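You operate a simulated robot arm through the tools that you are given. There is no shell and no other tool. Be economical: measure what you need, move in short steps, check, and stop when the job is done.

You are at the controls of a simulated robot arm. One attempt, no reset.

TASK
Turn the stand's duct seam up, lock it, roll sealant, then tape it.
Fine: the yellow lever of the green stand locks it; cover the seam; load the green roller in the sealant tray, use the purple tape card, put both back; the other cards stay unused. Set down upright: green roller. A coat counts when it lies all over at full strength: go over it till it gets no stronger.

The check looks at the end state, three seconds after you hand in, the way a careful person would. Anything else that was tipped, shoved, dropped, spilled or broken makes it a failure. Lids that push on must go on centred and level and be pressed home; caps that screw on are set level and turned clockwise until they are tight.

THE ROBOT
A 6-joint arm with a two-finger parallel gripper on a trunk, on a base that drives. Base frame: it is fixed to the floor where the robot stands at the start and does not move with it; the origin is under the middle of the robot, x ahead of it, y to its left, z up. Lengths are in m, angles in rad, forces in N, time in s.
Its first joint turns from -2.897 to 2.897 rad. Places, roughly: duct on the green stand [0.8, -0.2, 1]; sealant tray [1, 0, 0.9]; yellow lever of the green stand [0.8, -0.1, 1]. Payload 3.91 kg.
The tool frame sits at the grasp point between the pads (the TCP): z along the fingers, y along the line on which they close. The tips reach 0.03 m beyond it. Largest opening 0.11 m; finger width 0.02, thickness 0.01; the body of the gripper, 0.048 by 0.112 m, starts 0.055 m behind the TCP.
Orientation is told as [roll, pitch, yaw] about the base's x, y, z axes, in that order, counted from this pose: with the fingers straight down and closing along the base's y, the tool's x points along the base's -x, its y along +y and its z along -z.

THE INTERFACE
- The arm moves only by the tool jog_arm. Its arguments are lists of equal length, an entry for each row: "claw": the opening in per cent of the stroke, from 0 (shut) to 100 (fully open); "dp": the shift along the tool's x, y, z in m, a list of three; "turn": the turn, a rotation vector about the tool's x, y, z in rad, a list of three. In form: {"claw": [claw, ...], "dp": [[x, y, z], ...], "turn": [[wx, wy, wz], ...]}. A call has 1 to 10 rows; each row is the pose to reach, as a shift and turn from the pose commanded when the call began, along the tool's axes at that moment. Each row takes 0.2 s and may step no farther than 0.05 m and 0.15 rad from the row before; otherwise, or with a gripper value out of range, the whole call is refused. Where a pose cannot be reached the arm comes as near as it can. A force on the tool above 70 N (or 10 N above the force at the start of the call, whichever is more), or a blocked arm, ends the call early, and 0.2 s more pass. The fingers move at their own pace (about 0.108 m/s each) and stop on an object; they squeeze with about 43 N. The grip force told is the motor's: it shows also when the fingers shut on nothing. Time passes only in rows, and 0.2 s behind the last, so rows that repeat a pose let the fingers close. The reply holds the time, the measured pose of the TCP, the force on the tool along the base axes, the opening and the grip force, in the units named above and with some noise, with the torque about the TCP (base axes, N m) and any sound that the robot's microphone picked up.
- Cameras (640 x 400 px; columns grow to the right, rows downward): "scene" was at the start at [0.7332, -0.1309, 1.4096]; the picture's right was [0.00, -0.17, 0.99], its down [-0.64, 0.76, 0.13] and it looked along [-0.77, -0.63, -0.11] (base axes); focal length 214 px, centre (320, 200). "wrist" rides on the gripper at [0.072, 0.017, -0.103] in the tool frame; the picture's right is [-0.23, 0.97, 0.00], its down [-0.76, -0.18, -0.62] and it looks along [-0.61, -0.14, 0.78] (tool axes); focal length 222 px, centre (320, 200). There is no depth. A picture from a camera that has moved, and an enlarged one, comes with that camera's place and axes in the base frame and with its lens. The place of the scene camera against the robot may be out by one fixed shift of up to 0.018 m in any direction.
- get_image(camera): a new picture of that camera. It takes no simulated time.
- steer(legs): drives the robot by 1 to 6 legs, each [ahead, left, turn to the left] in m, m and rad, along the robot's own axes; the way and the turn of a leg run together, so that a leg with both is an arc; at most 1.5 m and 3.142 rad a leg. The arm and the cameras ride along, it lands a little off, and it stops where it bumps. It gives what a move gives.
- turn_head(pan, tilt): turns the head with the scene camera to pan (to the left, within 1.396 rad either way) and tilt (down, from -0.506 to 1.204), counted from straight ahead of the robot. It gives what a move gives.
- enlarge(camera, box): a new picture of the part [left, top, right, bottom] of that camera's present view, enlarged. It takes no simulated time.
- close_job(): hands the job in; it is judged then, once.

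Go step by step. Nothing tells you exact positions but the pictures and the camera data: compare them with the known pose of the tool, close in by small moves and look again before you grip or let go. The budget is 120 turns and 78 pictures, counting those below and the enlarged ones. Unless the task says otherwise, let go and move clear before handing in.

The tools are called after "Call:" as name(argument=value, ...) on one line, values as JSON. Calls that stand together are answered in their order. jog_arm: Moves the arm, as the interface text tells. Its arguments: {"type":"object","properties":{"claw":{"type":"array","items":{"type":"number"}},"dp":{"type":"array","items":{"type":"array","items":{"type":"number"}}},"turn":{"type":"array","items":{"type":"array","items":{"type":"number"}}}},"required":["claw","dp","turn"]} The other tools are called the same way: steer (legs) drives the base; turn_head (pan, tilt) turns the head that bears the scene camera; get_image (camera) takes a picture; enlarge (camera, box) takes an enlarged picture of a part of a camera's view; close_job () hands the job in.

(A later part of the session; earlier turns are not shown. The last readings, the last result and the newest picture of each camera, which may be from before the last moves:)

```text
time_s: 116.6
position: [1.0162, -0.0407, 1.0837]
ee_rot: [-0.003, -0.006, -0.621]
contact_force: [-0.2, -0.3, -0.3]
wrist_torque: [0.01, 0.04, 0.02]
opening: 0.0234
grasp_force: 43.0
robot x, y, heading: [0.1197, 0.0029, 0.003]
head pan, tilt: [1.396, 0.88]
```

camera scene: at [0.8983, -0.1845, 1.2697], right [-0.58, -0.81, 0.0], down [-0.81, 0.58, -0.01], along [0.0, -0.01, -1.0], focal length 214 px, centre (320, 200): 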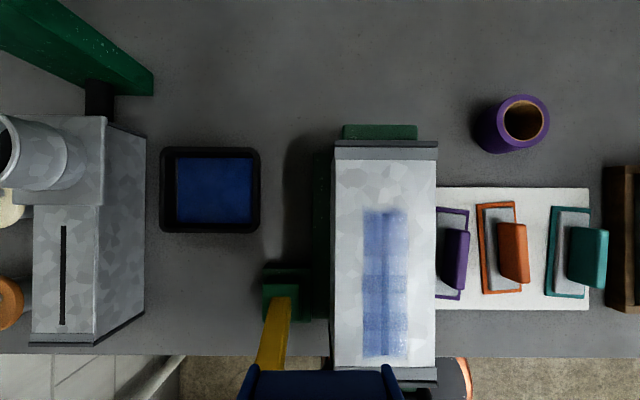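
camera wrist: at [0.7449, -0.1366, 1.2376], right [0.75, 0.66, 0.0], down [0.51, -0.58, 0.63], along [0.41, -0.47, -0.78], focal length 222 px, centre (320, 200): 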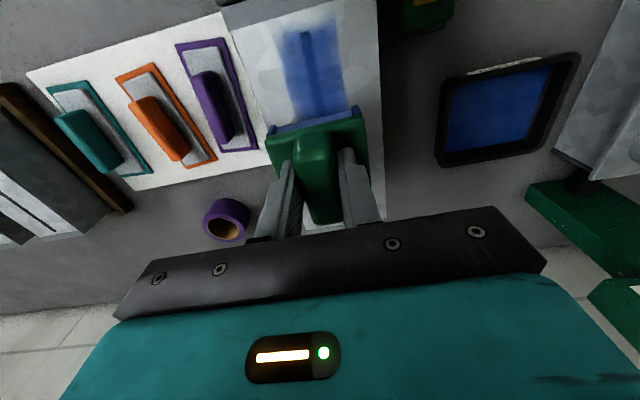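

Call:
jog_arm(claw=[0, 0, 0, 0, 0, 0, 0, 0, 0, 0], dp=[[0, -0.003, 0.045], [0, -0.003, 0.09], [0, -0.003, 0.12], [0, -0.003, 0.13], [0.01, -0.003, 0.13], [0.02, -0.003, 0.13], [0.01, -0.003, 0.13], [0, -0.003, 0.13], [-0.01, -0.003, 0.13], [-0.02, -0.003, 0.13]], turn=[[0, 0, 0], [0, 0, 0], [0, 0, 0], [0, 0, 0], [0, 0, 0], [0, 0, 0], [0, 0, 0], [0, 0, 0], [0, 0, 0], [0, 0, 0]])

Call:
jog_arm(claw=[0, 0, 0, 0, 0, 0, 0, 0, 0, 0], dp=[[0.01, 0, 0], [0.02, 0, 0], [0.03, 0, 0], [0.04, 0, 0], [0.03, 0, 0], [0.02, 0, 0], [0.01, 0, 0], [0.0, 0, 0], [0.01, 0, 0], [0.02, 0, 0]], turn=[[0, 0, 0], [0, 0, 0], [0, 0, 0], [0, 0, 0], [0, 0, 0], [0, 0, 0], [0, 0, 0], [0, 0, 0], [0, 0, 0], [0, 0, 0]])

```text
time_s: 118.8
position: [1.0294, -0.056, 0.9555]
ee_rot: [-0.002, -0.007, -0.621]
contact_force: [-9.3, 7.1, 30.4]
wrist_torque: [0.76, 0.7, 0.05]
opening: 0.0235
grasp_force: 42.9
robot x, y, heading: [0.1213, 0.0012, -0.0]
head pan, tilt: [1.396, 0.88]
```

```text
time_s: 121.0
position: [1.015, -0.0473, 0.9549]
ee_rot: [0.0, -0.009, -0.623]
contact_force: [15.9, -13.7, 58.9]
wrist_torque: [-0.49, -0.5, 0.02]
opening: 0.0232
grasp_force: 43.5
robot x, y, heading: [0.1202, -0.0006, 0.001]
head pan, tilt: [1.396, 0.88]
```

Call:
jog_arm(claw=[0, 0, 0, 0, 0, 0, 0, 0, 0, 0], dp=[[0, 0, -0.04], [0, 0, -0.085], [0, 0, -0.13], [0, 0, -0.175], [0.01, -0.04, -0.195], [0.03, -0.08, -0.195], [0.05, -0.12, -0.195], [0.07, -0.16, -0.195], [0.08, -0.205, -0.195], [0.0925, -0.2455, -0.18]], turn=[[0, 0, 0], [0, 0, 0], [0, 0, 0], [0, 0, 0], [0, 0, 0], [0, 0, 0], [0, 0, 0], [0, 0, 0], [0, 0, 0], [0, 0, 0]])

```text
time_s: 123.2
position: [0.7968, -0.1884, 1.1311]
ee_rot: [-0.003, -0.004, -0.619]
contact_force: [-0.1, 0.3, -1.9]
wrist_torque: [0.02, 0.07, -0.03]
opening: 0.0237
grasp_force: 43.0
robot x, y, heading: [0.1224, 0.0002, 0.002]
head pan, tilt: [1.396, 0.88]
```

Call:
jog_arm(claw=[0, 0, 0, 0, 0, 0, 0, 0, 0, 0], dp=[[0, -0.003, 0.008], [0, -0.003, 0.013], [0.018, -0.003, 0.013], [0.036, -0.003, 0.013], [0.054, -0.003, 0.013], [0.072, -0.003, 0.013], [0.09, -0.003, 0.013], [0.072, -0.003, 0.013], [0.054, -0.003, 0.013], [0.036, -0.003, 0.013]], turn=[[0, 0, 0], [0, 0, 0], [0, 0, 0], [0, 0, 0], [0, 0, 0], [0, 0, 0], [0, 0, 0], [0, 0, 0], [0, 0, 0], [0, 0, 0]])

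Call:
jog_arm(claw=[0, 0, 0, 0, 0, 0, 0, 0, 0, 0], dp=[[-0.018, 0, 0], [-0.036, 0, 0], [-0.054, 0, 0], [-0.072, 0, 0], [-0.09, 0, 0], [-0.108, 0, 0], [-0.122, 0, 0], [-0.104, 0, 0], [-0.086, 0, 0], [-0.068, 0, 0]], turn=[[0, 0, 0], [0, 0, 0], [0, 0, 0], [0, 0, 0], [0, 0, 0], [0, 0, 0], [0, 0, 0], [0, 0, 0], [0, 0, 0], [0, 0, 0]])

Call:
jog_arm(claw=[0, 0, 0, 0, 0, 0, 0, 0], dp=[[0.018, 0, 0], [0.036, 0, 0], [0.054, 0, 0], [0.07, 0, 0], [0.07, 0, -0.03], [0.07, 0.02, -0.06], [0.05, 0.05, -0.09], [0.035, 0.07, -0.1]], turn=[[0, 0, 0], [0, 0, 0], [0, 0, 0], [0, 0, 0], [0, 0, 0], [0, 0, 0], [0, 0, 0], [0, 0, 0]])

Call:
turn_head(pan=0, tilt=0.0)

Call:
enlarge(camera="scene", box=[310, 130, 470, 400])

```text
time_s: 125.4
position: [0.7671, -0.1705, 1.1191]
ee_rot: [-0.001, -0.006, -0.621]
contact_force: [0.1, 0.4, 2.7]
wrist_torque: [0.07, 0.0, -0.03]
opening: 0.0235
grasp_force: 42.4
robot x, y, heading: [0.1201, 0.0013, -0.004]
head pan, tilt: [1.396, 0.88]
```

```text
time_s: 127.6
position: [0.8201, -0.2099, 1.1195]
ee_rot: [-0.003, -0.006, -0.62]
contact_force: [0.0, -0.7, -1.5]
wrist_torque: [-0.02, 0.03, 0.02]
opening: 0.0234
grasp_force: 43.2
robot x, y, heading: [0.124, 0.0011, 0.002]
head pan, tilt: [1.396, 0.88]
```

```text
time_s: 129.4
position: [0.8343, -0.1326, 1.221]
ee_rot: [-0.001, -0.007, -0.619]
contact_force: [-0.9, 0.0, -0.6]
wrist_torque: [0.02, -0.03, -0.01]
opening: 0.0236
grasp_force: 43.4
robot x, y, heading: [0.1177, -0.0017, 0.0]
head pan, tilt: [1.396, 0.88]
```

```text
time_s: 130.9
position: [0.8333, -0.1318, 1.2198]
ee_rot: [-0.003, -0.006, -0.621]
contact_force: [-0.3, 0.7, -1.5]
wrist_torque: [0.04, -0.01, 0.01]
opening: 0.0235
grasp_force: 43.0
robot x, y, heading: [0.12, -0.0005, -0.0]
head pan, tilt: [0.0, 0.0]
```

```text
1.48 times, centred on (390, 265) of scene
camera zoom: at [0.9264, -0.1996, 1.2731], right [-0.58, -0.81, 0.0], down [-0.81, 0.58, -0.01], along [0.0, -0.01, -1.0], focal length 318 px, centre (216, 104)
```

zoom: 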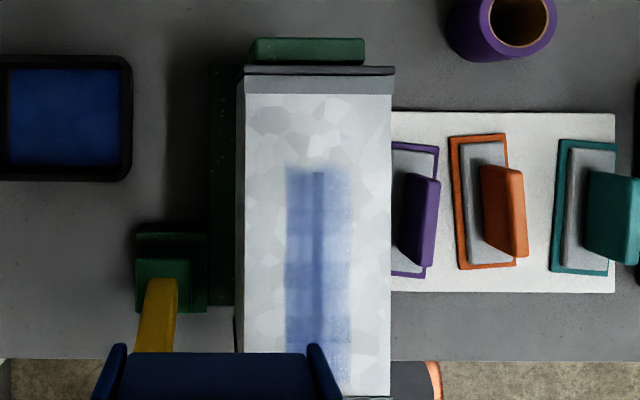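

Contact was too light in those strokes. Again with about 2 mm more press while the roller is loaded.

Call:
turn_head(pan=1.396, tilt=0.88)

Call:
jog_arm(claw=[0, 0, 0, 0, 0, 0, 0, 0, 0, 0], dp=[[0, -0.04, 0.02], [0, -0.0705, 0.06], [0, -0.0705, 0.095], [-0.018, -0.0705, 0.1035], [-0.036, -0.0705, 0.1035], [-0.054, -0.0705, 0.1035], [-0.072, -0.0705, 0.1035], [-0.09, -0.0705, 0.1035], [-0.072, -0.0705, 0.1035], [-0.054, -0.0705, 0.1035]], turn=[[0, 0, 0], [0, 0, 0], [0, 0, 0], [0, 0, 0], [0, 0, 0], [0, 0, 0], [0, 0, 0], [0, 0, 0], [0, 0, 0], [0, 0, 0]])

Call:
jog_arm(claw=[0, 0, 0, 0, 0, 0, 0, 0, 0, 0], dp=[[0.018, 0, 0], [0.036, 0, 0], [0.054, 0, 0], [0.072, 0, 0], [0.09, 0, 0], [0.108, 0, 0], [0.126, 0, 0], [0.142, 0, 0], [0.126, 0, 0], [0.108, 0, 0]], turn=[[0, 0, 0], [0, 0, 0], [0, 0, 0], [0, 0, 0], [0, 0, 0], [0, 0, 0], [0, 0, 0], [0, 0, 0], [0, 0, 0], [0, 0, 0]])

Call:
jog_arm(claw=[0, 0, 0, 0, 0, 0, 0, 0], dp=[[-0.02, 0, 0], [-0.04, 0, 0], [-0.06, 0, 0], [-0.08, 0, 0], [-0.08, 0, -0.03], [-0.07, 0.02, -0.06], [-0.04, 0.05, -0.09], [-0.01, 0.07, -0.1]], turn=[[0, 0, 0], [0, 0, 0], [0, 0, 0], [0, 0, 0], [0, 0, 0], [0, 0, 0], [0, 0, 0], [0, 0, 0]])

Call:
turn_head(pan=0, tilt=0.0)

Call:
enlarge(camera="scene", box=[310, 130, 470, 400])

```text
time_s: 132.4
position: [0.8338, -0.133, 1.2201]
ee_rot: [-0.001, -0.008, -0.622]
contact_force: [-0.3, 0.5, -0.6]
wrist_torque: [-0.05, 0.03, -0.01]
opening: 0.0236
grasp_force: 42.9
robot x, y, heading: [0.1232, 0.0013, 0.002]
head pan, tilt: [1.396, 0.88]
```

```text
refused: row 2 steps farther than a row can; nothing moved
```

```text
time_s: 134.6
position: [0.7454, -0.0692, 1.2193]
ee_rot: [-0.001, -0.007, -0.622]
contact_force: [-1.2, 0.3, -0.6]
wrist_torque: [0.0, -0.03, 0.04]
opening: 0.0233
grasp_force: 42.8
robot x, y, heading: [0.121, 0.0024, 0.001]
head pan, tilt: [1.396, 0.88]
```

```text
refused: row 7 steps farther than a row can; nothing moved
```

```text
time_s: 136.2
position: [0.7461, -0.0692, 1.219]
ee_rot: [-0.002, -0.007, -0.622]
contact_force: [0.3, 0.2, -1.3]
wrist_torque: [-0.04, 0.08, -0.01]
opening: 0.0238
grasp_force: 43.3
robot x, y, heading: [0.1188, 0.0036, 0.001]
head pan, tilt: [0.0, 0.0]
```

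```text
1.48 times, centred on (390, 265) of scene
camera zoom: at [0.8382, -0.1363, 1.2717], right [-0.58, -0.81, 0.0], down [-0.81, 0.58, -0.01], along [0.0, -0.01, -1.0], focal length 318 px, centre (216, 104)
```

zoom: 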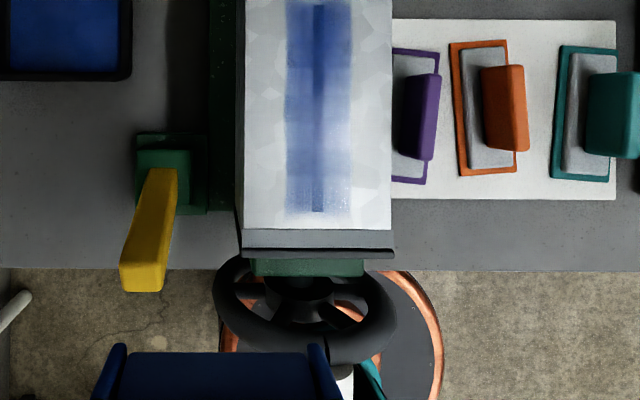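

One row was too long so that batch only moved in the air (harmlessly). Redoing it properly.

Call:
turn_head(pan=1.396, tilt=0.88)

Call:
jog_arm(claw=[0, 0, 0, 0, 0, 0, 0, 0, 0, 0], dp=[[-0.03, -0.03, 0.01], [-0.05, -0.06, 0.035], [-0.06, -0.0705, 0.075], [-0.06, -0.0705, 0.095], [-0.06, -0.0705, 0.1025], [-0.04, -0.0705, 0.1025], [-0.021, -0.0705, 0.1025], [-0.04, -0.0705, 0.1025], [-0.06, -0.0705, 0.1025], [-0.08, -0.0705, 0.1025]], turn=[[0, 0, 0], [0, 0, 0], [0, 0, 0], [0, 0, 0], [0, 0, 0], [0, 0, 0], [0, 0, 0], [0, 0, 0], [0, 0, 0], [0, 0, 0]])

Call:
jog_arm(claw=[0, 0, 0, 0, 0, 0, 0, 0, 0, 0], dp=[[-0.02, 0, 0], [-0.04, 0, 0], [-0.06, 0, 0], [-0.08, 0, 0], [-0.1, 0, 0], [-0.12, 0, 0], [-0.1, 0, 0], [-0.08, 0, 0], [-0.06, 0, 0], [-0.04, 0, 0]], turn=[[0, 0, 0], [0, 0, 0], [0, 0, 0], [0, 0, 0], [0, 0, 0], [0, 0, 0], [0, 0, 0], [0, 0, 0], [0, 0, 0], [0, 0, 0]])

```text
time_s: 137.7
position: [0.7459, -0.0691, 1.2194]
ee_rot: [-0.002, -0.006, -0.621]
contact_force: [-0.4, -0.5, -1.7]
wrist_torque: [0.02, -0.03, 0.01]
opening: 0.0237
grasp_force: 43.3
robot x, y, heading: [0.1224, 0.0036, 0.0]
head pan, tilt: [1.396, 0.88]
```

```text
time_s: 139.9
position: [0.7685, -0.1759, 1.119]
ee_rot: [-0.002, -0.008, -0.622]
contact_force: [-7.1, 6.1, 30.3]
wrist_torque: [0.79, 0.62, 0.03]
opening: 0.0236
grasp_force: 43.1
robot x, y, heading: [0.1191, -0.0008, -0.002]
head pan, tilt: [1.396, 0.88]
```

```text
time_s: 142.1
position: [0.8008, -0.1966, 1.119]
ee_rot: [-0.003, -0.011, -0.622]
contact_force: [8.8, -7.6, 53.9]
wrist_torque: [-0.07, -0.27, -0.02]
opening: 0.0235
grasp_force: 43.8
robot x, y, heading: [0.1222, 0.0002, 0.002]
head pan, tilt: [1.396, 0.88]
```

Call:
jog_arm(claw=[0, 0, 0, 0, 0, 0, 0, 0, 0, 0], dp=[[0.02, 0, 0], [0.04, 0, 0], [0.06, 0, 0], [0.08, 0, 0], [0.1, 0, 0], [0.08, 0, 0], [0.06, 0, 0], [0.04, 0, 0], [0.02, 0, 0], [0.0, 0, 0]], turn=[[0, 0, 0], [0, 0, 0], [0, 0, 0], [0, 0, 0], [0, 0, 0], [0, 0, 0], [0, 0, 0], [0, 0, 0], [0, 0, 0], [0, 0, 0]])

Call:
jog_arm(claw=[0, 0, 0, 0, 0], dp=[[0, 0, -0.03], [0, 0.02, -0.06], [0.02, 0.045, -0.085], [0.045, 0.07, -0.1], [0.05, 0.07, -0.1]], turn=[[0, 0, 0], [0, 0, 0], [0, 0, 0], [0, 0, 0], [0, 0, 0]])

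Call:
turn_head(pan=0, tilt=0.0)

Call:
enlarge(camera="scene", box=[310, 130, 470, 400])

```text
time_s: 143.0
position: [0.7459, -0.1552, 1.1185]
ee_rot: [0.001, -0.011, -0.622]
contact_force: [-1.1, 1.7, 11.6]
wrist_torque: [0.32, 0.21, 0.05]
opening: 0.0234
grasp_force: 43.0
robot x, y, heading: [0.1218, 0.001, 0.005]
head pan, tilt: [1.396, 0.88]
stopped in row 4: the force on the tool passed its limit at 72 N (the readings are from after the stop); the commanded pose is now the measured one
```

```text
time_s: 144.2
position: [0.7472, -0.0684, 1.2184]
ee_rot: [-0.002, -0.012, -0.622]
contact_force: [-0.7, 0.1, -1.2]
wrist_torque: [-0.02, 0.04, 0.01]
opening: 0.0233
grasp_force: 43.0
robot x, y, heading: [0.1229, -0.0023, 0.004]
head pan, tilt: [1.396, 0.88]
```

```text
time_s: 145.8
position: [0.747, -0.068, 1.2182]
ee_rot: [-0.002, -0.012, -0.62]
contact_force: [-0.2, -0.3, -1.7]
wrist_torque: [0.0, 0.01, 0.0]
opening: 0.0234
grasp_force: 42.7
robot x, y, heading: [0.1194, 0.0011, 0.002]
head pan, tilt: [0.0, 0.0]
```

```text
1.48 times, centred on (390, 265) of scene
camera zoom: at [0.8385, -0.136, 1.2714], right [-0.58, -0.81, 0.0], down [-0.81, 0.58, -0.01], along [0.01, -0.01, -1.0], focal length 318 px, centre (216, 104)
```

zoom: 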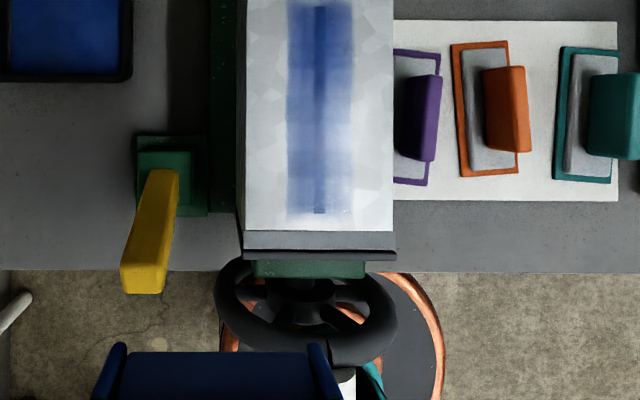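

The coat is now darker and more even; the pale zone shifts with viewpoint (gloss). One more reload and passes, concentrating on the near half.

Call:
turn_head(pan=1.396, tilt=0.88)

Call:
jog_arm(claw=[0, 0, 0, 0, 0, 0, 0, 0, 0, 0], dp=[[-0.03, 0.025, 0.01], [-0.06, 0.05, 0.02], [-0.09, 0.075, 0.03], [-0.12, 0.1, 0.04], [-0.15, 0.125, 0.05], [-0.18, 0.15, 0.06], [-0.2055, 0.175, 0.075], [-0.2055, 0.175, 0.12], [-0.2055, 0.175, 0.165], [-0.2055, 0.175, 0.21]], turn=[[0, 0, 0], [0, 0, 0], [0, 0, 0], [0, 0, 0], [0, 0, 0], [0, 0, 0], [0, 0, 0], [0, 0, 0], [0, 0, 0], [0, 0, 0]])

```text
time_s: 147.3
position: [0.7454, -0.0689, 1.2178]
ee_rot: [-0.003, -0.01, -0.62]
contact_force: [0.4, 0.8, -1.4]
wrist_torque: [-0.01, 0.03, 0.0]
opening: 0.0235
grasp_force: 43.3
robot x, y, heading: [0.1236, 0.0008, 0.007]
head pan, tilt: [1.396, 0.88]
```

```text
time_s: 149.5
position: [1.0141, -0.0467, 1.0083]
ee_rot: [0.0, -0.013, -0.622]
contact_force: [-0.3, 0.6, -0.3]
wrist_torque: [-0.03, 0.01, -0.03]
opening: 0.0237
grasp_force: 43.5
robot x, y, heading: [0.124, 0.0036, -0.001]
head pan, tilt: [1.396, 0.88]
```

Call:
jog_arm(claw=[0, 0, 0, 0, 0, 0, 0, 0, 0, 0], dp=[[0, 0, 0.035], [0, 0, 0.0545], [0.01, 0, 0.0545], [0.02, 0, 0.0545], [0.005, 0, 0.0545], [-0.01, 0, 0.0545], [-0.02, 0, 0.0545], [-0.005, 0, 0.0545], [0.01, 0, 0.0545], [0.02, 0, 0.0545]], turn=[[0.0058, 0.0081, 0], [0.0058, 0.0081, 0], [0.0058, 0.0081, 0], [0.0058, 0.0081, 0], [0.0058, 0.0081, 0], [0.0058, 0.0081, 0], [0.0058, 0.0081, 0], [0.0058, 0.0081, 0], [0.0058, 0.0081, 0], [0.0058, 0.0081, 0]])

Call:
jog_arm(claw=[0, 0, 0, 0, 0, 0, 0, 0, 0, 0], dp=[[-0.015, 0, 0], [-0.03, 0, 0], [-0.04, 0, 0], [-0.025, 0, 0], [-0.02, 0, 0], [-0.02, 0, -0.03], [-0.02, 0, -0.075], [-0.02, 0, -0.12], [-0.02, 0, -0.165], [-0.02, 0, -0.205]], turn=[[0, 0, 0], [0, 0, 0], [0, 0, 0], [0, 0, 0], [0, 0, 0], [0, 0, 0], [0, 0, 0], [0, 0, 0], [0, 0, 0], [0, 0, 0]])

Call:
jog_arm(claw=[0, 0, 0, 0, 0, 0, 0], dp=[[0.025, -0.037, 0], [0.05, -0.075, 0], [0.075, -0.11, 0], [0.1, -0.145, 0], [0.12, -0.185, 0], [0.14, -0.22, 0], [0.15, -0.247, 0.02]], turn=[[0, 0, 0], [0, 0, 0], [0, 0, 0], [0, 0, 0], [0, 0, 0], [0, 0, 0], [0, 0, 0]])

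```text
time_s: 151.7
position: [1.0011, -0.0365, 0.9536]
ee_rot: [-0.008, -0.003, -0.623]
contact_force: [1.6, -3.1, 14.6]
wrist_torque: [0.12, -0.47, -0.1]
opening: 0.0234
grasp_force: 43.0
robot x, y, heading: [0.1172, 0.0007, 0.002]
head pan, tilt: [1.396, 0.88]
```

```text
time_s: 153.9
position: [1.0194, -0.0475, 1.16]
ee_rot: [-0.007, -0.002, -0.621]
contact_force: [0.3, 0.2, -0.5]
wrist_torque: [0.0, 0.02, 0.04]
opening: 0.0235
grasp_force: 42.9
robot x, y, heading: [0.1214, -0.0007, -0.0]
head pan, tilt: [1.396, 0.88]
```

```text
time_s: 155.5
position: [0.7503, -0.1588, 1.1416]
ee_rot: [-0.006, -0.002, -0.621]
contact_force: [-0.3, -0.4, -1.5]
wrist_torque: [-0.03, 0.04, 0.03]
opening: 0.0236
grasp_force: 42.9
robot x, y, heading: [0.1224, 0.0021, 0.0]
head pan, tilt: [1.396, 0.88]
```

Call:
jog_arm(claw=[0, 0, 0, 0, 0, 0, 0, 0, 0, 0], dp=[[0, 0, 0.015], [0, 0, 0.0245], [0.02, 0, 0.0245], [0.037, 0, 0.0245], [0.02, 0, 0.0245], [0.0, 0, 0.0245], [-0.02, 0, 0.0245], [-0.04, 0, 0.0245], [-0.06, 0, 0.0245], [-0.08, 0, 0.0245]], turn=[[0, 0, 0], [0, 0, 0], [0, 0, 0], [0, 0, 0], [0, 0, 0], [0, 0, 0], [0, 0, 0], [0, 0, 0], [0, 0, 0], [0, 0, 0]])

Call:
jog_arm(claw=[0, 0, 0, 0, 0, 0, 0, 0, 0, 0], dp=[[0.02, 0, 0], [0.04, 0, 0], [0.06, 0, 0], [0.08, 0, 0], [0.1, 0, 0], [0.117, 0, 0], [0.1, 0, 0], [0.08, 0, 0], [0.06, 0, 0], [0.04, 0, 0]], turn=[[0, 0, 0], [0, 0, 0], [0, 0, 0], [0, 0, 0], [0, 0, 0], [0, 0, 0], [0, 0, 0], [0, 0, 0], [0, 0, 0], [0, 0, 0]])

```text
time_s: 157.7
position: [0.8145, -0.2074, 1.1189]
ee_rot: [-0.008, -0.005, -0.621]
contact_force: [-7.3, 6.2, 32.7]
wrist_torque: [0.51, 0.35, 0.02]
opening: 0.0236
grasp_force: 43.5
robot x, y, heading: [0.123, 0.0016, 0.003]
head pan, tilt: [1.396, 0.88]
```

```text
time_s: 158.6
position: [0.7587, -0.1679, 1.1193]
ee_rot: [-0.006, -0.008, -0.622]
contact_force: [0.1, 2.4, 12.0]
wrist_torque: [0.36, 0.12, -0.01]
opening: 0.0236
grasp_force: 42.8
robot x, y, heading: [0.1176, 0.001, 0.002]
head pan, tilt: [1.396, 0.88]
stopped in row 4: the force on the tool passed its limit at 71 N (the readings are from after the stop); the commanded pose is now the measured one
```

Call:
jog_arm(claw=[0, 0, 0, 0, 0, 0, 0, 0, 0, 0], dp=[[0.02, 0, 0.0008], [0.04, 0, 0.0008], [0.05, 0, 0.0008], [0.03, 0, 0.0008], [0.01, 0, 0.0008], [-0.01, 0, 0.0008], [-0.03, 0, 0.0008], [-0.05, 0, 0.0008], [-0.07, 0, 0.0008], [-0.09, 0, 0.0008]], turn=[[0, 0, 0], [0, 0, 0], [0, 0, 0], [0, 0, 0], [0, 0, 0], [0, 0, 0], [0, 0, 0], [0, 0, 0], [0, 0, 0], [0, 0, 0]])

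Call:
jog_arm(claw=[0, 0, 0, 0, 0, 0, 0, 0, 0, 0], dp=[[-0.02, 0, 0], [-0.045, 0, 0], [-0.02, 0, 0], [0.0, 0, 0], [0.02, 0, 0], [0.04, 0, 0], [0.06, 0, 0], [0.08, 0, 0], [0.1, 0, 0], [0.12, 0, 0]], turn=[[0, 0, 0], [0, 0, 0], [0, 0, 0], [0, 0, 0], [0, 0, 0], [0, 0, 0], [0, 0, 0], [0, 0, 0], [0, 0, 0], [0, 0, 0]])

Call:
jog_arm(claw=[0, 0, 0, 0, 0, 0], dp=[[0.018, 0, 0], [0.0, 0, 0], [0.0, 0, -0.04], [0.01, 0.02, -0.07], [0.02, 0.045, -0.1], [0.03, 0.07, -0.1]], turn=[[0, 0, 0], [0, 0, 0], [0, 0, 0], [0, 0, 0], [0, 0, 0], [0, 0, 0]])

Call:
turn_head(pan=0, tilt=0.0)

Call:
enlarge(camera="scene", box=[310, 130, 470, 400])

```text
time_s: 160.8
position: [0.8333, -0.2201, 1.119]
ee_rot: [-0.005, -0.008, -0.621]
contact_force: [-6.8, 5.2, 29.3]
wrist_torque: [0.72, 0.61, 0.0]
opening: 0.0233
grasp_force: 43.2
robot x, y, heading: [0.1203, -0.0003, 0.002]
head pan, tilt: [1.396, 0.88]
```

```text
time_s: 163.0
position: [0.7342, -0.1504, 1.1186]
ee_rot: [-0.005, -0.008, -0.622]
contact_force: [6.5, -6.6, 48.6]
wrist_torque: [0.09, -0.21, -0.02]
opening: 0.0237
grasp_force: 43.3
robot x, y, heading: [0.119, 0.0012, 0.004]
head pan, tilt: [1.396, 0.88]
```

```text
time_s: 164.4
position: [0.7517, -0.0736, 1.216]
ee_rot: [-0.007, -0.008, -0.623]
contact_force: [-0.4, 0.6, -0.7]
wrist_torque: [0.01, -0.01, -0.03]
opening: 0.0233
grasp_force: 43.2
robot x, y, heading: [0.1156, 0.0016, 0.006]
head pan, tilt: [1.396, 0.88]
```

```text
time_s: 166.0
position: [0.7513, -0.0749, 1.2166]
ee_rot: [-0.004, -0.007, -0.621]
contact_force: [-0.1, -0.2, -1.4]
wrist_torque: [-0.03, 0.01, -0.01]
opening: 0.0235
grasp_force: 42.9
robot x, y, heading: [0.1233, 0.0016, 0.001]
head pan, tilt: [0.0, 0.0]
```

```text
1.48 times, centred on (390, 265) of scene
camera zoom: at [0.8432, -0.1416, 1.2702], right [-0.58, -0.81, 0.01], down [-0.81, 0.58, -0.01], along [0.0, -0.01, -1.0], focal length 318 px, centre (216, 104)
```

zoom: 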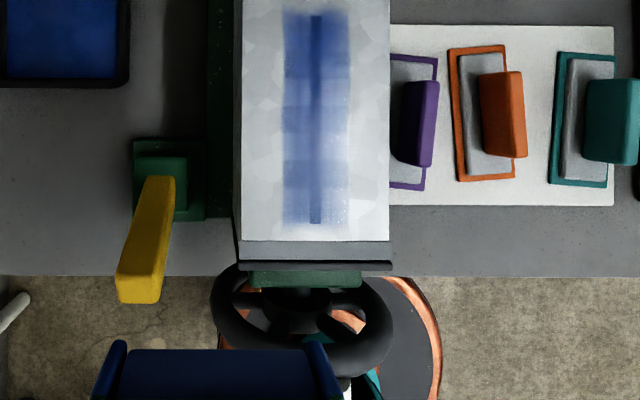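

Call:
enlarge(camera="scene", box=[340, 130, 440, 290])

```text
2.50 times, centred on (390, 210) of scene
camera zoom: at [0.8432, -0.1416, 1.2702], right [-0.58, -0.81, 0.01], down [-0.81, 0.58, -0.01], along [0.0, -0.01, -1.0], focal length 536 px, centre (145, 175)
```

zoom: 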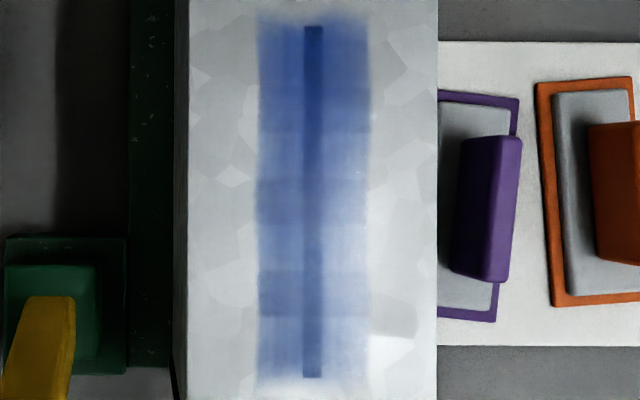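

Clearly it is still translucent and weaker towards the near end, so more loaded passes are needed. Next reload in one batch.

Call:
turn_head(pan=1.396, tilt=0.88)

Call:
jog_arm(claw=[0, 0, 0, 0, 0, 0, 0, 0, 0, 0], dp=[[-0.03, 0.025, 0.01], [-0.06, 0.05, 0.02], [-0.09, 0.075, 0.03], [-0.12, 0.1, 0.04], [-0.15, 0.13, 0.05], [-0.178, 0.16, 0.06], [-0.1985, 0.178, 0.09], [-0.1985, 0.178, 0.135], [-0.1985, 0.178, 0.18], [-0.1985, 0.178, 0.225]], turn=[[0, 0, 0], [0, 0, 0], [0, 0, 0], [0, 0, 0], [0, 0, 0], [0, 0, 0], [0, 0, 0], [0, 0, 0], [0, 0, 0], [0, 0, 0]])

Call:
jog_arm(claw=[0, 0, 0, 0, 0, 0, 0, 0, 0, 0], dp=[[0, 0, 0.025], [0, 0, 0.037], [0.01, 0, 0.037], [0.02, 0, 0.037], [0.005, 0, 0.037], [-0.01, 0, 0.037], [-0.02, 0, 0.037], [-0.005, 0, 0.037], [0.01, 0, 0.037], [0.02, 0, 0.037]], turn=[[0, 0, 0], [0, 0, 0], [0, 0, 0], [0, 0, 0], [0, 0, 0], [0, 0, 0], [0, 0, 0], [0, 0, 0], [0, 0, 0], [0, 0, 0]])

Call:
jog_arm(claw=[0, 0, 0, 0, 0, 0, 0, 0, 0, 0], dp=[[-0.015, 0, 0], [-0.03, 0, 0], [-0.04, 0, 0], [-0.025, 0, 0], [-0.02, 0, 0], [-0.02, 0, -0.03], [-0.02, 0, -0.075], [-0.02, 0, -0.12], [-0.02, 0, -0.165], [-0.02, 0, -0.205]], turn=[[0, 0, 0], [0, 0, 0], [0, 0, 0], [0, 0, 0], [0, 0, 0], [0, 0, 0], [0, 0, 0], [0, 0, 0], [0, 0, 0], [0, 0, 0]])

Call:
jog_arm(claw=[0, 0, 0, 0, 0, 0, 0], dp=[[0.025, -0.037, 0], [0.05, -0.075, 0], [0.075, -0.11, 0], [0.1, -0.145, 0], [0.12, -0.185, 0], [0.14, -0.22, 0], [0.15, -0.247, 0.02]], turn=[[0, 0, 0], [0, 0, 0], [0, 0, 0], [0, 0, 0], [0, 0, 0], [0, 0, 0], [0, 0, 0]])

Call:
get_image(camera="wrist")

```text
time_s: 167.5
position: [0.7512, -0.0742, 1.2164]
ee_rot: [-0.004, -0.008, -0.619]
contact_force: [0.6, 0.6, -1.6]
wrist_torque: [-0.01, 0.02, 0.0]
opening: 0.0235
grasp_force: 42.7
robot x, y, heading: [0.1196, -0.0009, 0.002]
head pan, tilt: [1.396, 0.88]
```

```text
time_s: 169.7
position: [1.0151, -0.0453, 0.9925]
ee_rot: [-0.006, -0.005, -0.622]
contact_force: [-1.0, 0.5, -0.8]
wrist_torque: [0.02, -0.05, -0.01]
opening: 0.0235
grasp_force: 43.4
robot x, y, heading: [0.1228, -0.0016, -0.003]
head pan, tilt: [1.396, 0.88]
```

```text
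time_s: 171.9
position: [1.0, -0.0387, 0.9543]
ee_rot: [-0.007, -0.006, -0.621]
contact_force: [-0.5, 0.3, 0.1]
wrist_torque: [0.03, 0.04, 0.06]
opening: 0.0237
grasp_force: 43.3
robot x, y, heading: [0.1203, 0.0012, 0.002]
head pan, tilt: [1.396, 0.88]
```

```text
time_s: 174.1
position: [1.0165, -0.0467, 1.1615]
ee_rot: [-0.007, -0.006, -0.622]
contact_force: [-0.1, 0.3, -0.8]
wrist_torque: [-0.01, 0.04, 0.02]
opening: 0.0235
grasp_force: 42.9
robot x, y, heading: [0.1217, -0.0001, 0.002]
head pan, tilt: [1.396, 0.88]
```

```text
time_s: 175.7
position: [0.7488, -0.1616, 1.1396]
ee_rot: [-0.005, -0.007, -0.621]
contact_force: [0.6, -0.1, -1.9]
wrist_torque: [-0.01, 0.03, -0.02]
opening: 0.0237
grasp_force: 42.9
robot x, y, heading: [0.1236, -0.0004, 0.002]
head pan, tilt: [1.396, 0.88]
```

```text
17 pictures are left
camera wrist: at [0.6997, -0.1057, 1.2421], right [0.75, 0.66, 0.0], down [0.51, -0.58, 0.63], along [0.41, -0.48, -0.78], focal length 222 px, centre (320, 200)
```

wrist: 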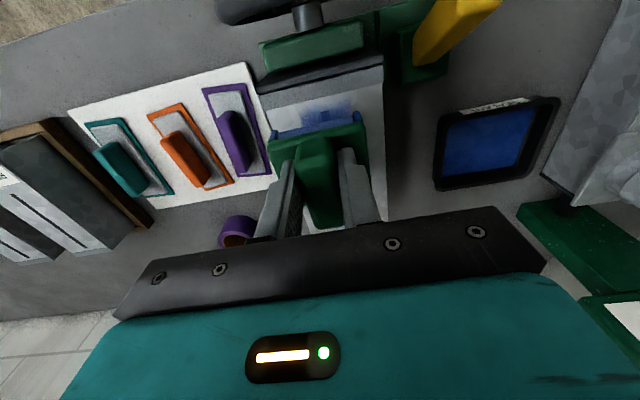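

Call:
jog_arm(claw=[0, 0, 0, 0, 0, 0, 0, 0, 0, 0], dp=[[0, 0.003, 0.015], [0, 0.003, 0.023], [0.02, 0.003, 0.023], [0.038, 0.003, 0.023], [0.02, 0.003, 0.023], [0.0, 0.003, 0.023], [0.02, 0.003, 0.023], [0.038, 0.003, 0.023], [0.02, 0.003, 0.023], [0.0, 0.003, 0.023]], turn=[[0, 0, 0], [0, 0, 0], [0, 0, 0], [0, 0, 0], [0, 0, 0], [0, 0, 0], [0, 0, 0], [0, 0, 0], [0, 0, 0], [0, 0, 0]])

Call:
jog_arm(claw=[0, 0, 0, 0, 0, 0, 0, 0, 0, 0], dp=[[-0.02, 0, 0], [-0.04, 0, 0], [-0.06, 0, 0], [-0.04, 0, 0], [-0.02, 0, 0], [-0.04, 0, 0], [-0.06, 0, 0], [-0.08, 0, 0], [-0.1, 0, 0], [-0.12, 0, 0]], turn=[[0, 0, 0], [0, 0, 0], [0, 0, 0], [0, 0, 0], [0, 0, 0], [0, 0, 0], [0, 0, 0], [0, 0, 0], [0, 0, 0], [0, 0, 0]])

```text
time_s: 177.9
position: [0.7488, -0.1555, 1.1183]
ee_rot: [-0.005, -0.008, -0.621]
contact_force: [-11.3, 11.0, 52.7]
wrist_torque: [1.2, 1.1, -0.02]
opening: 0.0236
grasp_force: 43.0
robot x, y, heading: [0.1215, -0.0009, 0.0]
head pan, tilt: [1.396, 0.88]
```

```text
time_s: 178.8
position: [0.7954, -0.1899, 1.1199]
ee_rot: [-0.004, -0.016, -0.624]
contact_force: [0.5, 1.0, 9.5]
wrist_torque: [0.15, 0.02, 0.01]
opening: 0.0233
grasp_force: 42.8
robot x, y, heading: [0.1221, -0.0012, 0.001]
head pan, tilt: [1.396, 0.88]
stopped in row 4: the force on the tool passed its limit at 72 N (the readings are from after the stop); the commanded pose is now the measured one
```

Call:
jog_arm(claw=[0, 0, 0, 0, 0, 0, 0, 0, 0, 0], dp=[[0.02, 0, 0.0005], [0.0, 0, 0.0005], [-0.02, 0, 0.0005], [-0.04, 0, 0.0005], [-0.06, 0, 0.0005], [-0.08, 0, 0.0005], [-0.092, 0, 0.0005], [-0.07, 0, 0.0005], [-0.05, 0, 0.0005], [-0.03, 0, 0.0005]], turn=[[0.0064, 0.009, 0], [0.0064, 0.009, 0], [0.0064, 0.009, 0], [0.0064, 0.009, 0], [0.0064, 0.009, 0], [0.0064, 0.009, 0], [0.0064, 0.009, 0], [0.0064, 0.009, 0], [0.0064, 0.009, 0], [0.0064, 0.009, 0]])

Call:
jog_arm(claw=[0, 0, 0, 0, 0, 0], dp=[[0, 0, -0.04], [0.02, 0.02, -0.07], [0.05, 0.045, -0.095], [0.09, 0.065, -0.1], [0.13, 0.07, -0.1], [0.13, 0.07, -0.1]], turn=[[0, 0, 0], [0, 0, 0], [0, 0, 0], [0, 0, 0], [0, 0, 0], [0, 0, 0]])

Call:
turn_head(pan=0, tilt=0.0)

Call:
enlarge(camera="scene", box=[340, 130, 440, 290])

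```text
time_s: 181.0
position: [0.8192, -0.2081, 1.1201]
ee_rot: [-0.011, -0.007, -0.624]
contact_force: [3.8, -3.8, 31.9]
wrist_torque: [-0.17, -0.23, 0.01]
opening: 0.0233
grasp_force: 43.1
robot x, y, heading: [0.1232, -0.0012, 0.004]
head pan, tilt: [1.396, 0.88]
```

```text
time_s: 182.4
position: [0.7581, -0.0758, 1.2131]
ee_rot: [-0.011, -0.005, -0.624]
contact_force: [0.7, -0.6, -0.6]
wrist_torque: [0.01, 0.01, -0.02]
opening: 0.0236
grasp_force: 42.7
robot x, y, heading: [0.1235, -0.0019, 0.005]
head pan, tilt: [1.396, 0.88]
```

```text
time_s: 183.9
position: [0.7575, -0.0759, 1.2126]
ee_rot: [-0.011, -0.006, -0.624]
contact_force: [-0.7, 0.2, -1.1]
wrist_torque: [0.02, -0.02, 0.0]
opening: 0.0235
grasp_force: 43.2
robot x, y, heading: [0.1187, -0.0035, -0.001]
head pan, tilt: [0.0, 0.0]
```

```text
2.50 times, centred on (390, 210) of scene
camera zoom: at [0.85, -0.1427, 1.2663], right [-0.58, -0.81, 0.01], down [-0.81, 0.58, 0.0], along [0.0, -0.01, -1.0], focal length 536 px, centre (145, 175)
```

zoom: 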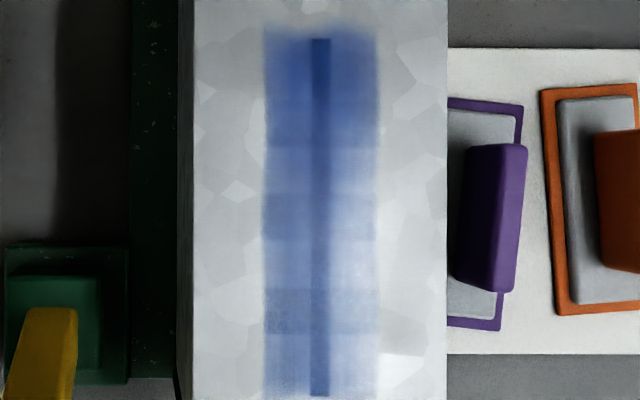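

The pattern and tone are unchanged after heavy, freshly loaded passes, so the coat is at full strength and covers the seam beyond both ends. Now I return the roller to its place.

Call:
turn_head(pan=1.396, tilt=0.88)

Call:
jog_arm(claw=[0, 0, 0, 0, 0, 0, 0, 0, 0, 0], dp=[[-0.002, 0.042, 0], [-0.004, 0.084, 0], [-0.006, 0.126, 0], [-0.008, 0.168, 0], [-0.0097, 0.2087, 0.01], [-0.0097, 0.2087, 0.055], [-0.0097, 0.2087, 0.1], [-0.0097, 0.2087, 0.145], [-0.0097, 0.2087, 0.19], [-0.0097, 0.2087, 0.22]], turn=[[-0.0065, 0.0047, 0], [-0.0065, 0.0047, 0], [-0.0065, 0.0047, 0], [-0.0065, 0.0047, 0], [-0.0065, 0.0047, 0], [-0.0065, 0.0047, 0], [-0.0065, 0.0047, 0], [-0.0065, 0.0047, 0], [-0.0065, 0.0047, 0], [-0.0065, 0.0047, 0]])

Call:
get_image(camera="wrist")

```text
time_s: 185.5
position: [0.7576, -0.0767, 1.2124]
ee_rot: [-0.01, -0.004, -0.622]
contact_force: [0.0, 0.2, -1.4]
wrist_torque: [0.03, 0.03, 0.01]
opening: 0.0239
grasp_force: 42.4
robot x, y, heading: [0.1228, 0.0017, 0.007]
head pan, tilt: [1.396, 0.88]
```

```text
time_s: 187.7
position: [0.8837, 0.0871, 0.9943]
ee_rot: [-0.003, 0.0, -0.622]
contact_force: [-0.2, 0.2, -0.6]
wrist_torque: [0.01, 0.01, 0.0]
opening: 0.0235
grasp_force: 42.7
robot x, y, heading: [0.1222, -0.0004, 0.002]
head pan, tilt: [1.396, 0.88]
```

```text
15 pictures are left
camera wrist: at [0.8357, 0.1424, 1.0968], right [0.75, 0.66, 0.0], down [0.52, -0.59, 0.62], along [0.41, -0.47, -0.78], focal length 222 px, centre (320, 200)
```

wrist: 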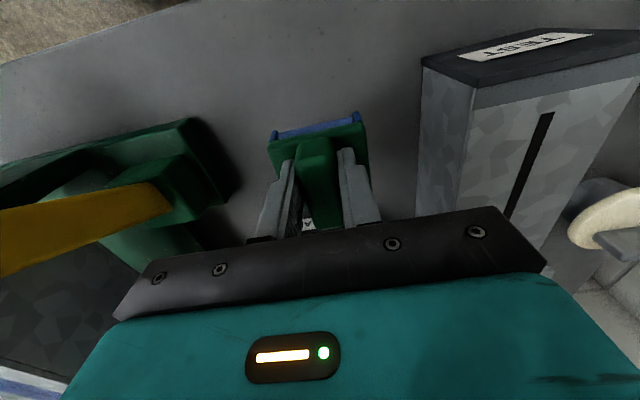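

Call:
jog_arm(claw=[0, 0, 0, 0, 0], dp=[[-0.002, 0.0026, 0.03], [-0.002, 0.0026, 0.04], [-0.002, 0.0026, 0.044], [-0.002, 0.0026, 0.0455], [-0.002, 0.0026, 0.0465]], turn=[[0, 0, 0], [0, 0, 0], [0, 0, 0], [0, 0, 0], [0, 0, 0]])

```text
time_s: 188.9
position: [0.8891, 0.0885, 0.9486]
ee_rot: [-0.004, 0.0, -0.624]
contact_force: [-0.4, -0.2, -0.9]
wrist_torque: [0.0, -0.01, 0.0]
opening: 0.0236
grasp_force: 42.7
robot x, y, heading: [0.1216, 0.0007, 0.003]
head pan, tilt: [1.396, 0.88]
```

Call:
jog_arm(claw=[0, 0, 0], dp=[[0, 0, 0.001], [0, 0, 0.002], [0, 0, 0.002]], turn=[[0, 0, 0], [0, 0, 0], [0, 0, 0]])

```text
time_s: 189.7
position: [0.8888, 0.0876, 0.9463]
ee_rot: [-0.004, -0.002, -0.623]
contact_force: [-1.1, 0.3, 2.6]
wrist_torque: [0.06, -0.08, -0.01]
opening: 0.0235
grasp_force: 43.2
robot x, y, heading: [0.1186, 0.0026, 0.002]
head pan, tilt: [1.396, 0.88]
```

Roller is touching down. Releasing and rising.

Call:
jog_arm(claw=[0, 28, 28, 32, 45, 50, 50, 50], dp=[[0, 0, 0.0007], [0, 0, 0.0007], [0, 0, 0], [0, 0, -0.01], [0, 0, -0.03], [0, 0, -0.07], [0, 0, -0.11], [0, 0, -0.13]], turn=[[0, 0, 0], [0, 0, 0], [0, 0, 0], [0, 0, 0], [0, 0, 0], [0, 0, 0], [0, 0, 0], [0, 0, 0]])

Call:
get_image(camera="wrist")

```text
time_s: 191.5
position: [0.8905, 0.0864, 1.0748]
ee_rot: [-0.004, -0.002, -0.623]
contact_force: [-0.2, 0.3, -0.3]
wrist_torque: [0.03, 0.0, 0.02]
opening: 0.0548
grasp_force: 0.1
robot x, y, heading: [0.1219, 0.0021, 0.001]
head pan, tilt: [1.396, 0.88]
```

```text
14 pictures are left
camera wrist: at [0.8412, 0.1424, 1.1775], right [0.75, 0.66, -0.01], down [0.52, -0.59, 0.62], along [0.41, -0.47, -0.78], focal length 222 px, centre (320, 200)
```

wrist: 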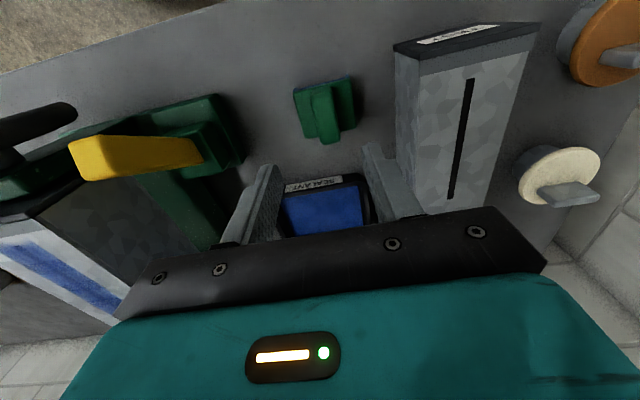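

The roller stands upright at its place. Next the purple tape card: I'll pan the head to the right (away from the duct) and move high over the duct to the card at about (0.697, -0.31).

Call:
jog_arm(claw=[60, 60, 60, 60, 60, 60, 60, 60, 60, 60], dp=[[0, 0, -0.045], [0, 0, -0.09], [-0.005, -0.035, -0.12], [-0.015, -0.08, -0.12], [-0.022, -0.125, -0.12], [-0.03, -0.17, -0.12], [-0.037, -0.215, -0.12], [-0.045, -0.26, -0.12], [-0.052, -0.305, -0.12], [-0.06, -0.35, -0.12]], turn=[[0, 0, 0], [0, 0, 0], [0, 0, 0], [0, 0, 0], [0, 0, 0], [0, 0, 0], [0, 0, 0], [0, 0, 0], [0, 0, 0], [0, 0, 0]])

Call:
turn_head(pan=-1.396, tilt=0.88)

Call:
jog_arm(claw=[60, 60, 60, 60], dp=[[-0.006, -0.04, 0], [-0.0135, -0.0845, 0.01], [-0.0135, -0.0845, 0.055], [-0.0135, -0.0845, 0.1]], turn=[[0, 0, 0], [0, 0, 0], [0, 0, 0], [0, 0, 0]])

Call:
get_image(camera="wrist")

```text
time_s: 193.7
position: [0.736, -0.2301, 1.1982]
ee_rot: [-0.005, 0.001, -0.623]
contact_force: [0.0, 1.2, -0.4]
wrist_torque: [0.01, 0.0, 0.03]
opening: 0.066
grasp_force: 0.2
robot x, y, heading: [0.1217, -0.0001, 0.003]
head pan, tilt: [1.396, 0.88]
```

```text
time_s: 196.1
position: [0.7363, -0.2301, 1.1982]
ee_rot: [-0.007, 0.0, -0.622]
contact_force: [0.0, -0.2, 0.5]
wrist_torque: [-0.01, 0.0, -0.01]
opening: 0.0661
grasp_force: 0.1
robot x, y, heading: [0.121, 0.0003, 0.006]
head pan, tilt: [-1.396, 0.88]
```

```text
time_s: 197.1
position: [0.6948, -0.3069, 1.0992]
ee_rot: [-0.005, -0.002, -0.624]
contact_force: [0.8, -0.1, -0.7]
wrist_torque: [-0.03, -0.01, -0.02]
opening: 0.0659
grasp_force: 0.1
robot x, y, heading: [0.1229, 0.0041, 0.005]
head pan, tilt: [-1.396, 0.88]
```

```text
13 pictures are left
camera wrist: at [0.6459, -0.2513, 1.202], right [0.75, 0.66, 0.0], down [0.52, -0.59, 0.62], along [0.41, -0.47, -0.78], focal length 222 px, centre (320, 200)
```

wrist: 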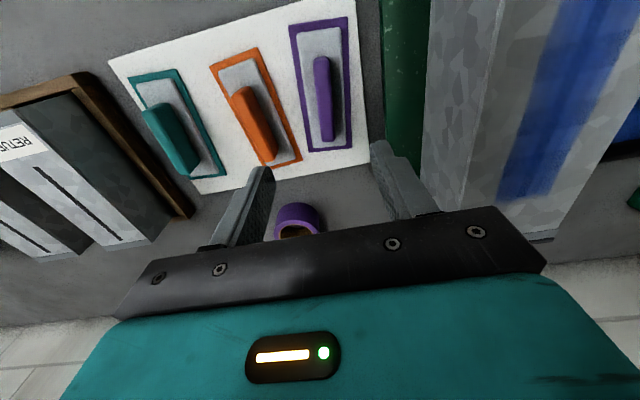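

The card is nearly below. Descending partway for a closer look.

Call:
jog_arm(claw=[60, 60], dp=[[0.007, 0.006, 0.04], [0.01, 0.006, 0.075]], turn=[[0, 0, 0], [0, 0, 0]])

Call:
enlarge(camera="wrist", box=[210, 10, 430, 210])

```text
time_s: 197.7
position: [0.6918, -0.2971, 1.0232]
ee_rot: [-0.003, -0.002, -0.622]
contact_force: [0.6, -0.3, 1.0]
wrist_torque: [0.01, -0.01, -0.01]
opening: 0.0659
grasp_force: 0.1
robot x, y, heading: [0.1223, -0.0004, 0.001]
head pan, tilt: [-1.396, 0.88]
```

```text
2.00 times, centred on (320, 110) of wrist
camera zoom: at [0.6418, -0.2423, 1.1266], right [0.75, 0.66, 0.0], down [0.52, -0.59, 0.62], along [0.41, -0.47, -0.78], focal length 444 px, centre (320, 380)
```

zoom: 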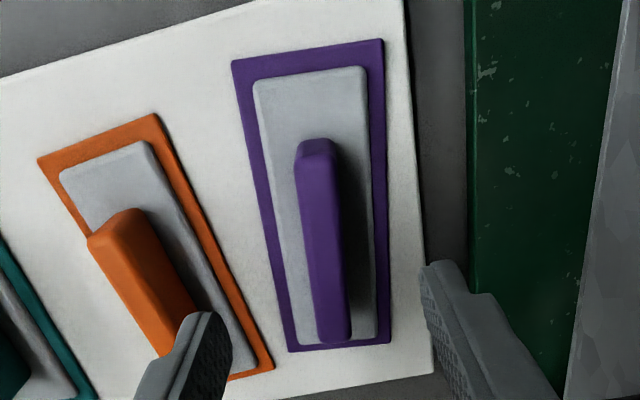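

Card centre and handle are at about (0.700, -0.3045), card yaw about -0.72, handle top 0.933, plate top 0.897. Aligning and descending with a narrower opening.

Call:
jog_arm(claw=[45, 42, 42, 42], dp=[[-0.006, -0.001, 0.0], [-0.011, -0.001, 0.03], [-0.011, -0.001, 0.065], [-0.011, -0.001, 0.086]], turn=[[0, 0, 0.05], [0, 0, 0.098], [0, 0, 0.098], [0, 0, 0.098]])

Call:
enlarge(camera="wrist", box=[210, 10, 430, 230])

```text
time_s: 198.7
position: [0.6981, -0.3041, 0.9374]
ee_rot: [-0.005, -0.002, -0.722]
contact_force: [-0.4, -0.1, 0.1]
wrist_torque: [-0.03, 0.02, -0.01]
opening: 0.0459
grasp_force: 0.0
robot x, y, heading: [0.1221, 0.002, 0.001]
head pan, tilt: [-1.396, 0.88]
```

```text
1.82 times, centred on (320, 120) of wrist
camera zoom: at [0.6547, -0.2448, 1.0391], right [0.81, 0.58, 0.0], down [0.46, -0.63, 0.62], along [0.36, -0.51, -0.78], focal length 404 px, centre (320, 346)
```

zoom: 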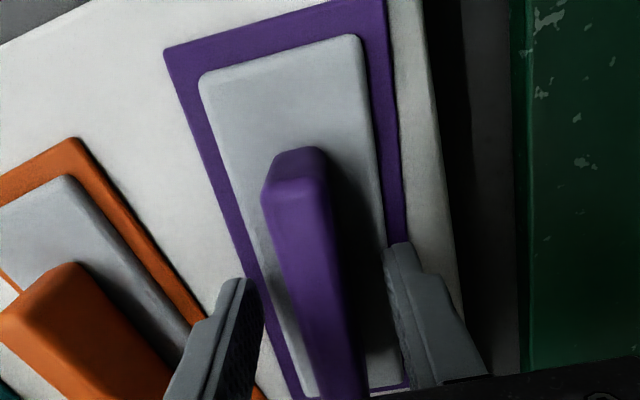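

Call:
jog_arm(claw=[42, 42, 0, 0, 0], dp=[[0, 0, 0.003], [0, 0, 0.004], [0, 0, 0.004], [0, 0, 0.004], [0, 0, 0.004]], turn=[[0, 0, 0], [0, 0, 0], [0, 0, 0], [0, 0, 0], [0, 0, 0]])

```text
time_s: 199.9
position: [0.6977, -0.3037, 0.9331]
ee_rot: [-0.003, 0.001, -0.719]
contact_force: [-1.5, -0.6, 1.0]
wrist_torque: [0.0, -0.05, -0.02]
opening: 0.0173
grasp_force: 43.3
robot x, y, heading: [0.1231, 0.0011, 0.002]
head pan, tilt: [-1.396, 0.88]
```

Gripped. Lifting, and rotating to the seam's yaw.

Call:
jog_arm(claw=[0, 0, 0, 0, 0, 0, 0], dp=[[0, 0, -0.02], [0, 0, -0.06], [0, 0, -0.1], [0, 0, -0.145], [0, 0, -0.19], [0, 0, -0.225], [0, 0, -0.225]], turn=[[0, 0, 0], [0, 0, 0], [0, 0, 0], [0, 0, 0], [0, 0, -0.05], [0, 0, -0.1], [0, 0, -0.1]])

Call:
get_image(camera="wrist")

```text
time_s: 201.5
position: [0.6982, -0.3036, 1.1575]
ee_rot: [-0.005, -0.001, -0.622]
contact_force: [-0.7, -0.1, -0.6]
wrist_torque: [-0.01, 0.03, 0.02]
opening: 0.0171
grasp_force: 43.1
robot x, y, heading: [0.1236, -0.0011, 0.0]
head pan, tilt: [-1.396, 0.88]
```

```text
10 pictures are left
camera wrist: at [0.649, -0.2485, 1.2602], right [0.75, 0.66, 0.0], down [0.52, -0.59, 0.62], along [0.41, -0.47, -0.78], focal length 222 px, centre (320, 200)
```

wrist: 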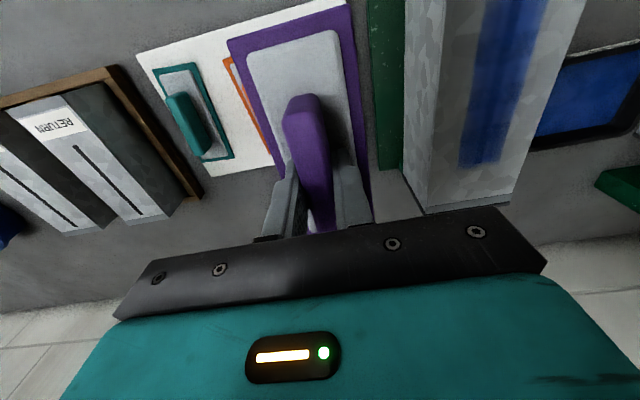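

The card with its purple tape is held and square. Moving it over the seam centre (axial 0.755).

Call:
jog_arm(claw=[0, 0, 0, 0, 0], dp=[[-0.003, 0.04, -0.005], [-0.006, 0.08, -0.005], [-0.009, 0.12, -0.005], [-0.0108, 0.149, 0], [-0.0108, 0.149, 0.025]], turn=[[0, 0, 0], [0, 0, 0], [0, 0, 0], [0, 0, 0], [0, 0, 0]])

Call:
get_image(camera="wrist")

```text
time_s: 202.7
position: [0.7961, -0.1894, 1.1323]
ee_rot: [-0.003, 0.0, -0.621]
contact_force: [0.1, -0.5, 0.0]
wrist_torque: [0.01, -0.04, 0.03]
opening: 0.0172
grasp_force: 43.0
robot x, y, heading: [0.1205, 0.0009, 0.006]
head pan, tilt: [-1.396, 0.88]
```

```text
9 pictures are left
camera wrist: at [0.7468, -0.1343, 1.2345], right [0.75, 0.66, 0.0], down [0.52, -0.59, 0.62], along [0.41, -0.47, -0.78], focal length 222 px, centre (320, 200)
```

wrist: 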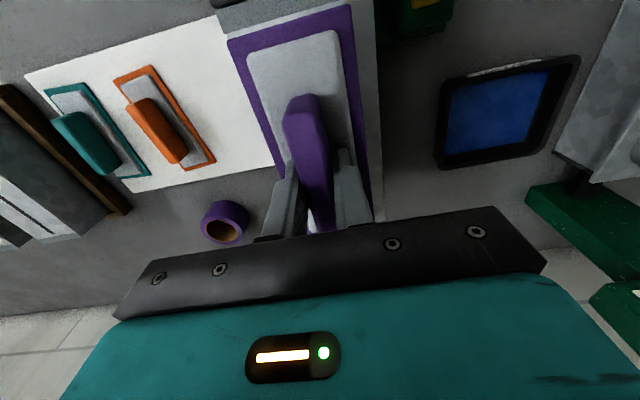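

Call:
jog_arm(claw=[0, 0, 0, 0, 0, 0], dp=[[0.0015, -0.001, 0.015], [0.0015, -0.001, 0.024], [0.0015, -0.001, 0.028], [0.0015, -0.001, 0.03], [0.0015, -0.001, 0.032], [0.0015, -0.001, 0.033]], turn=[[0, 0, 0], [0, 0, 0], [0, 0, 0], [0, 0, 0], [0, 0, 0], [0, 0, 0]])

```text
time_s: 204.1
position: [0.7926, -0.1887, 1.0985]
ee_rot: [-0.004, 0.002, -0.621]
contact_force: [-0.2, 0.3, -0.3]
wrist_torque: [-0.03, 0.01, -0.02]
opening: 0.0172
grasp_force: 43.2
robot x, y, heading: [0.1221, 0.0011, -0.002]
head pan, tilt: [-1.396, 0.88]
```

Call:
jog_arm(claw=[0, 0, 0, 0, 0], dp=[[0, 0, 0.0015], [0, 0, 0.003], [0, 0, 0.0045], [0, 0, 0.006], [0, 0, 0.006]], turn=[[0, 0, 0], [0, 0, 0], [0, 0, 0], [0, 0, 0], [0, 0, 0]])

```text
time_s: 205.3
position: [0.7923, -0.1898, 1.0938]
ee_rot: [-0.003, -0.001, -0.621]
contact_force: [1.8, -3.0, 16.4]
wrist_torque: [0.18, 0.34, -0.01]
opening: 0.0171
grasp_force: 42.9
robot x, y, heading: [0.124, -0.0018, 0.005]
head pan, tilt: [-1.396, 0.88]
```

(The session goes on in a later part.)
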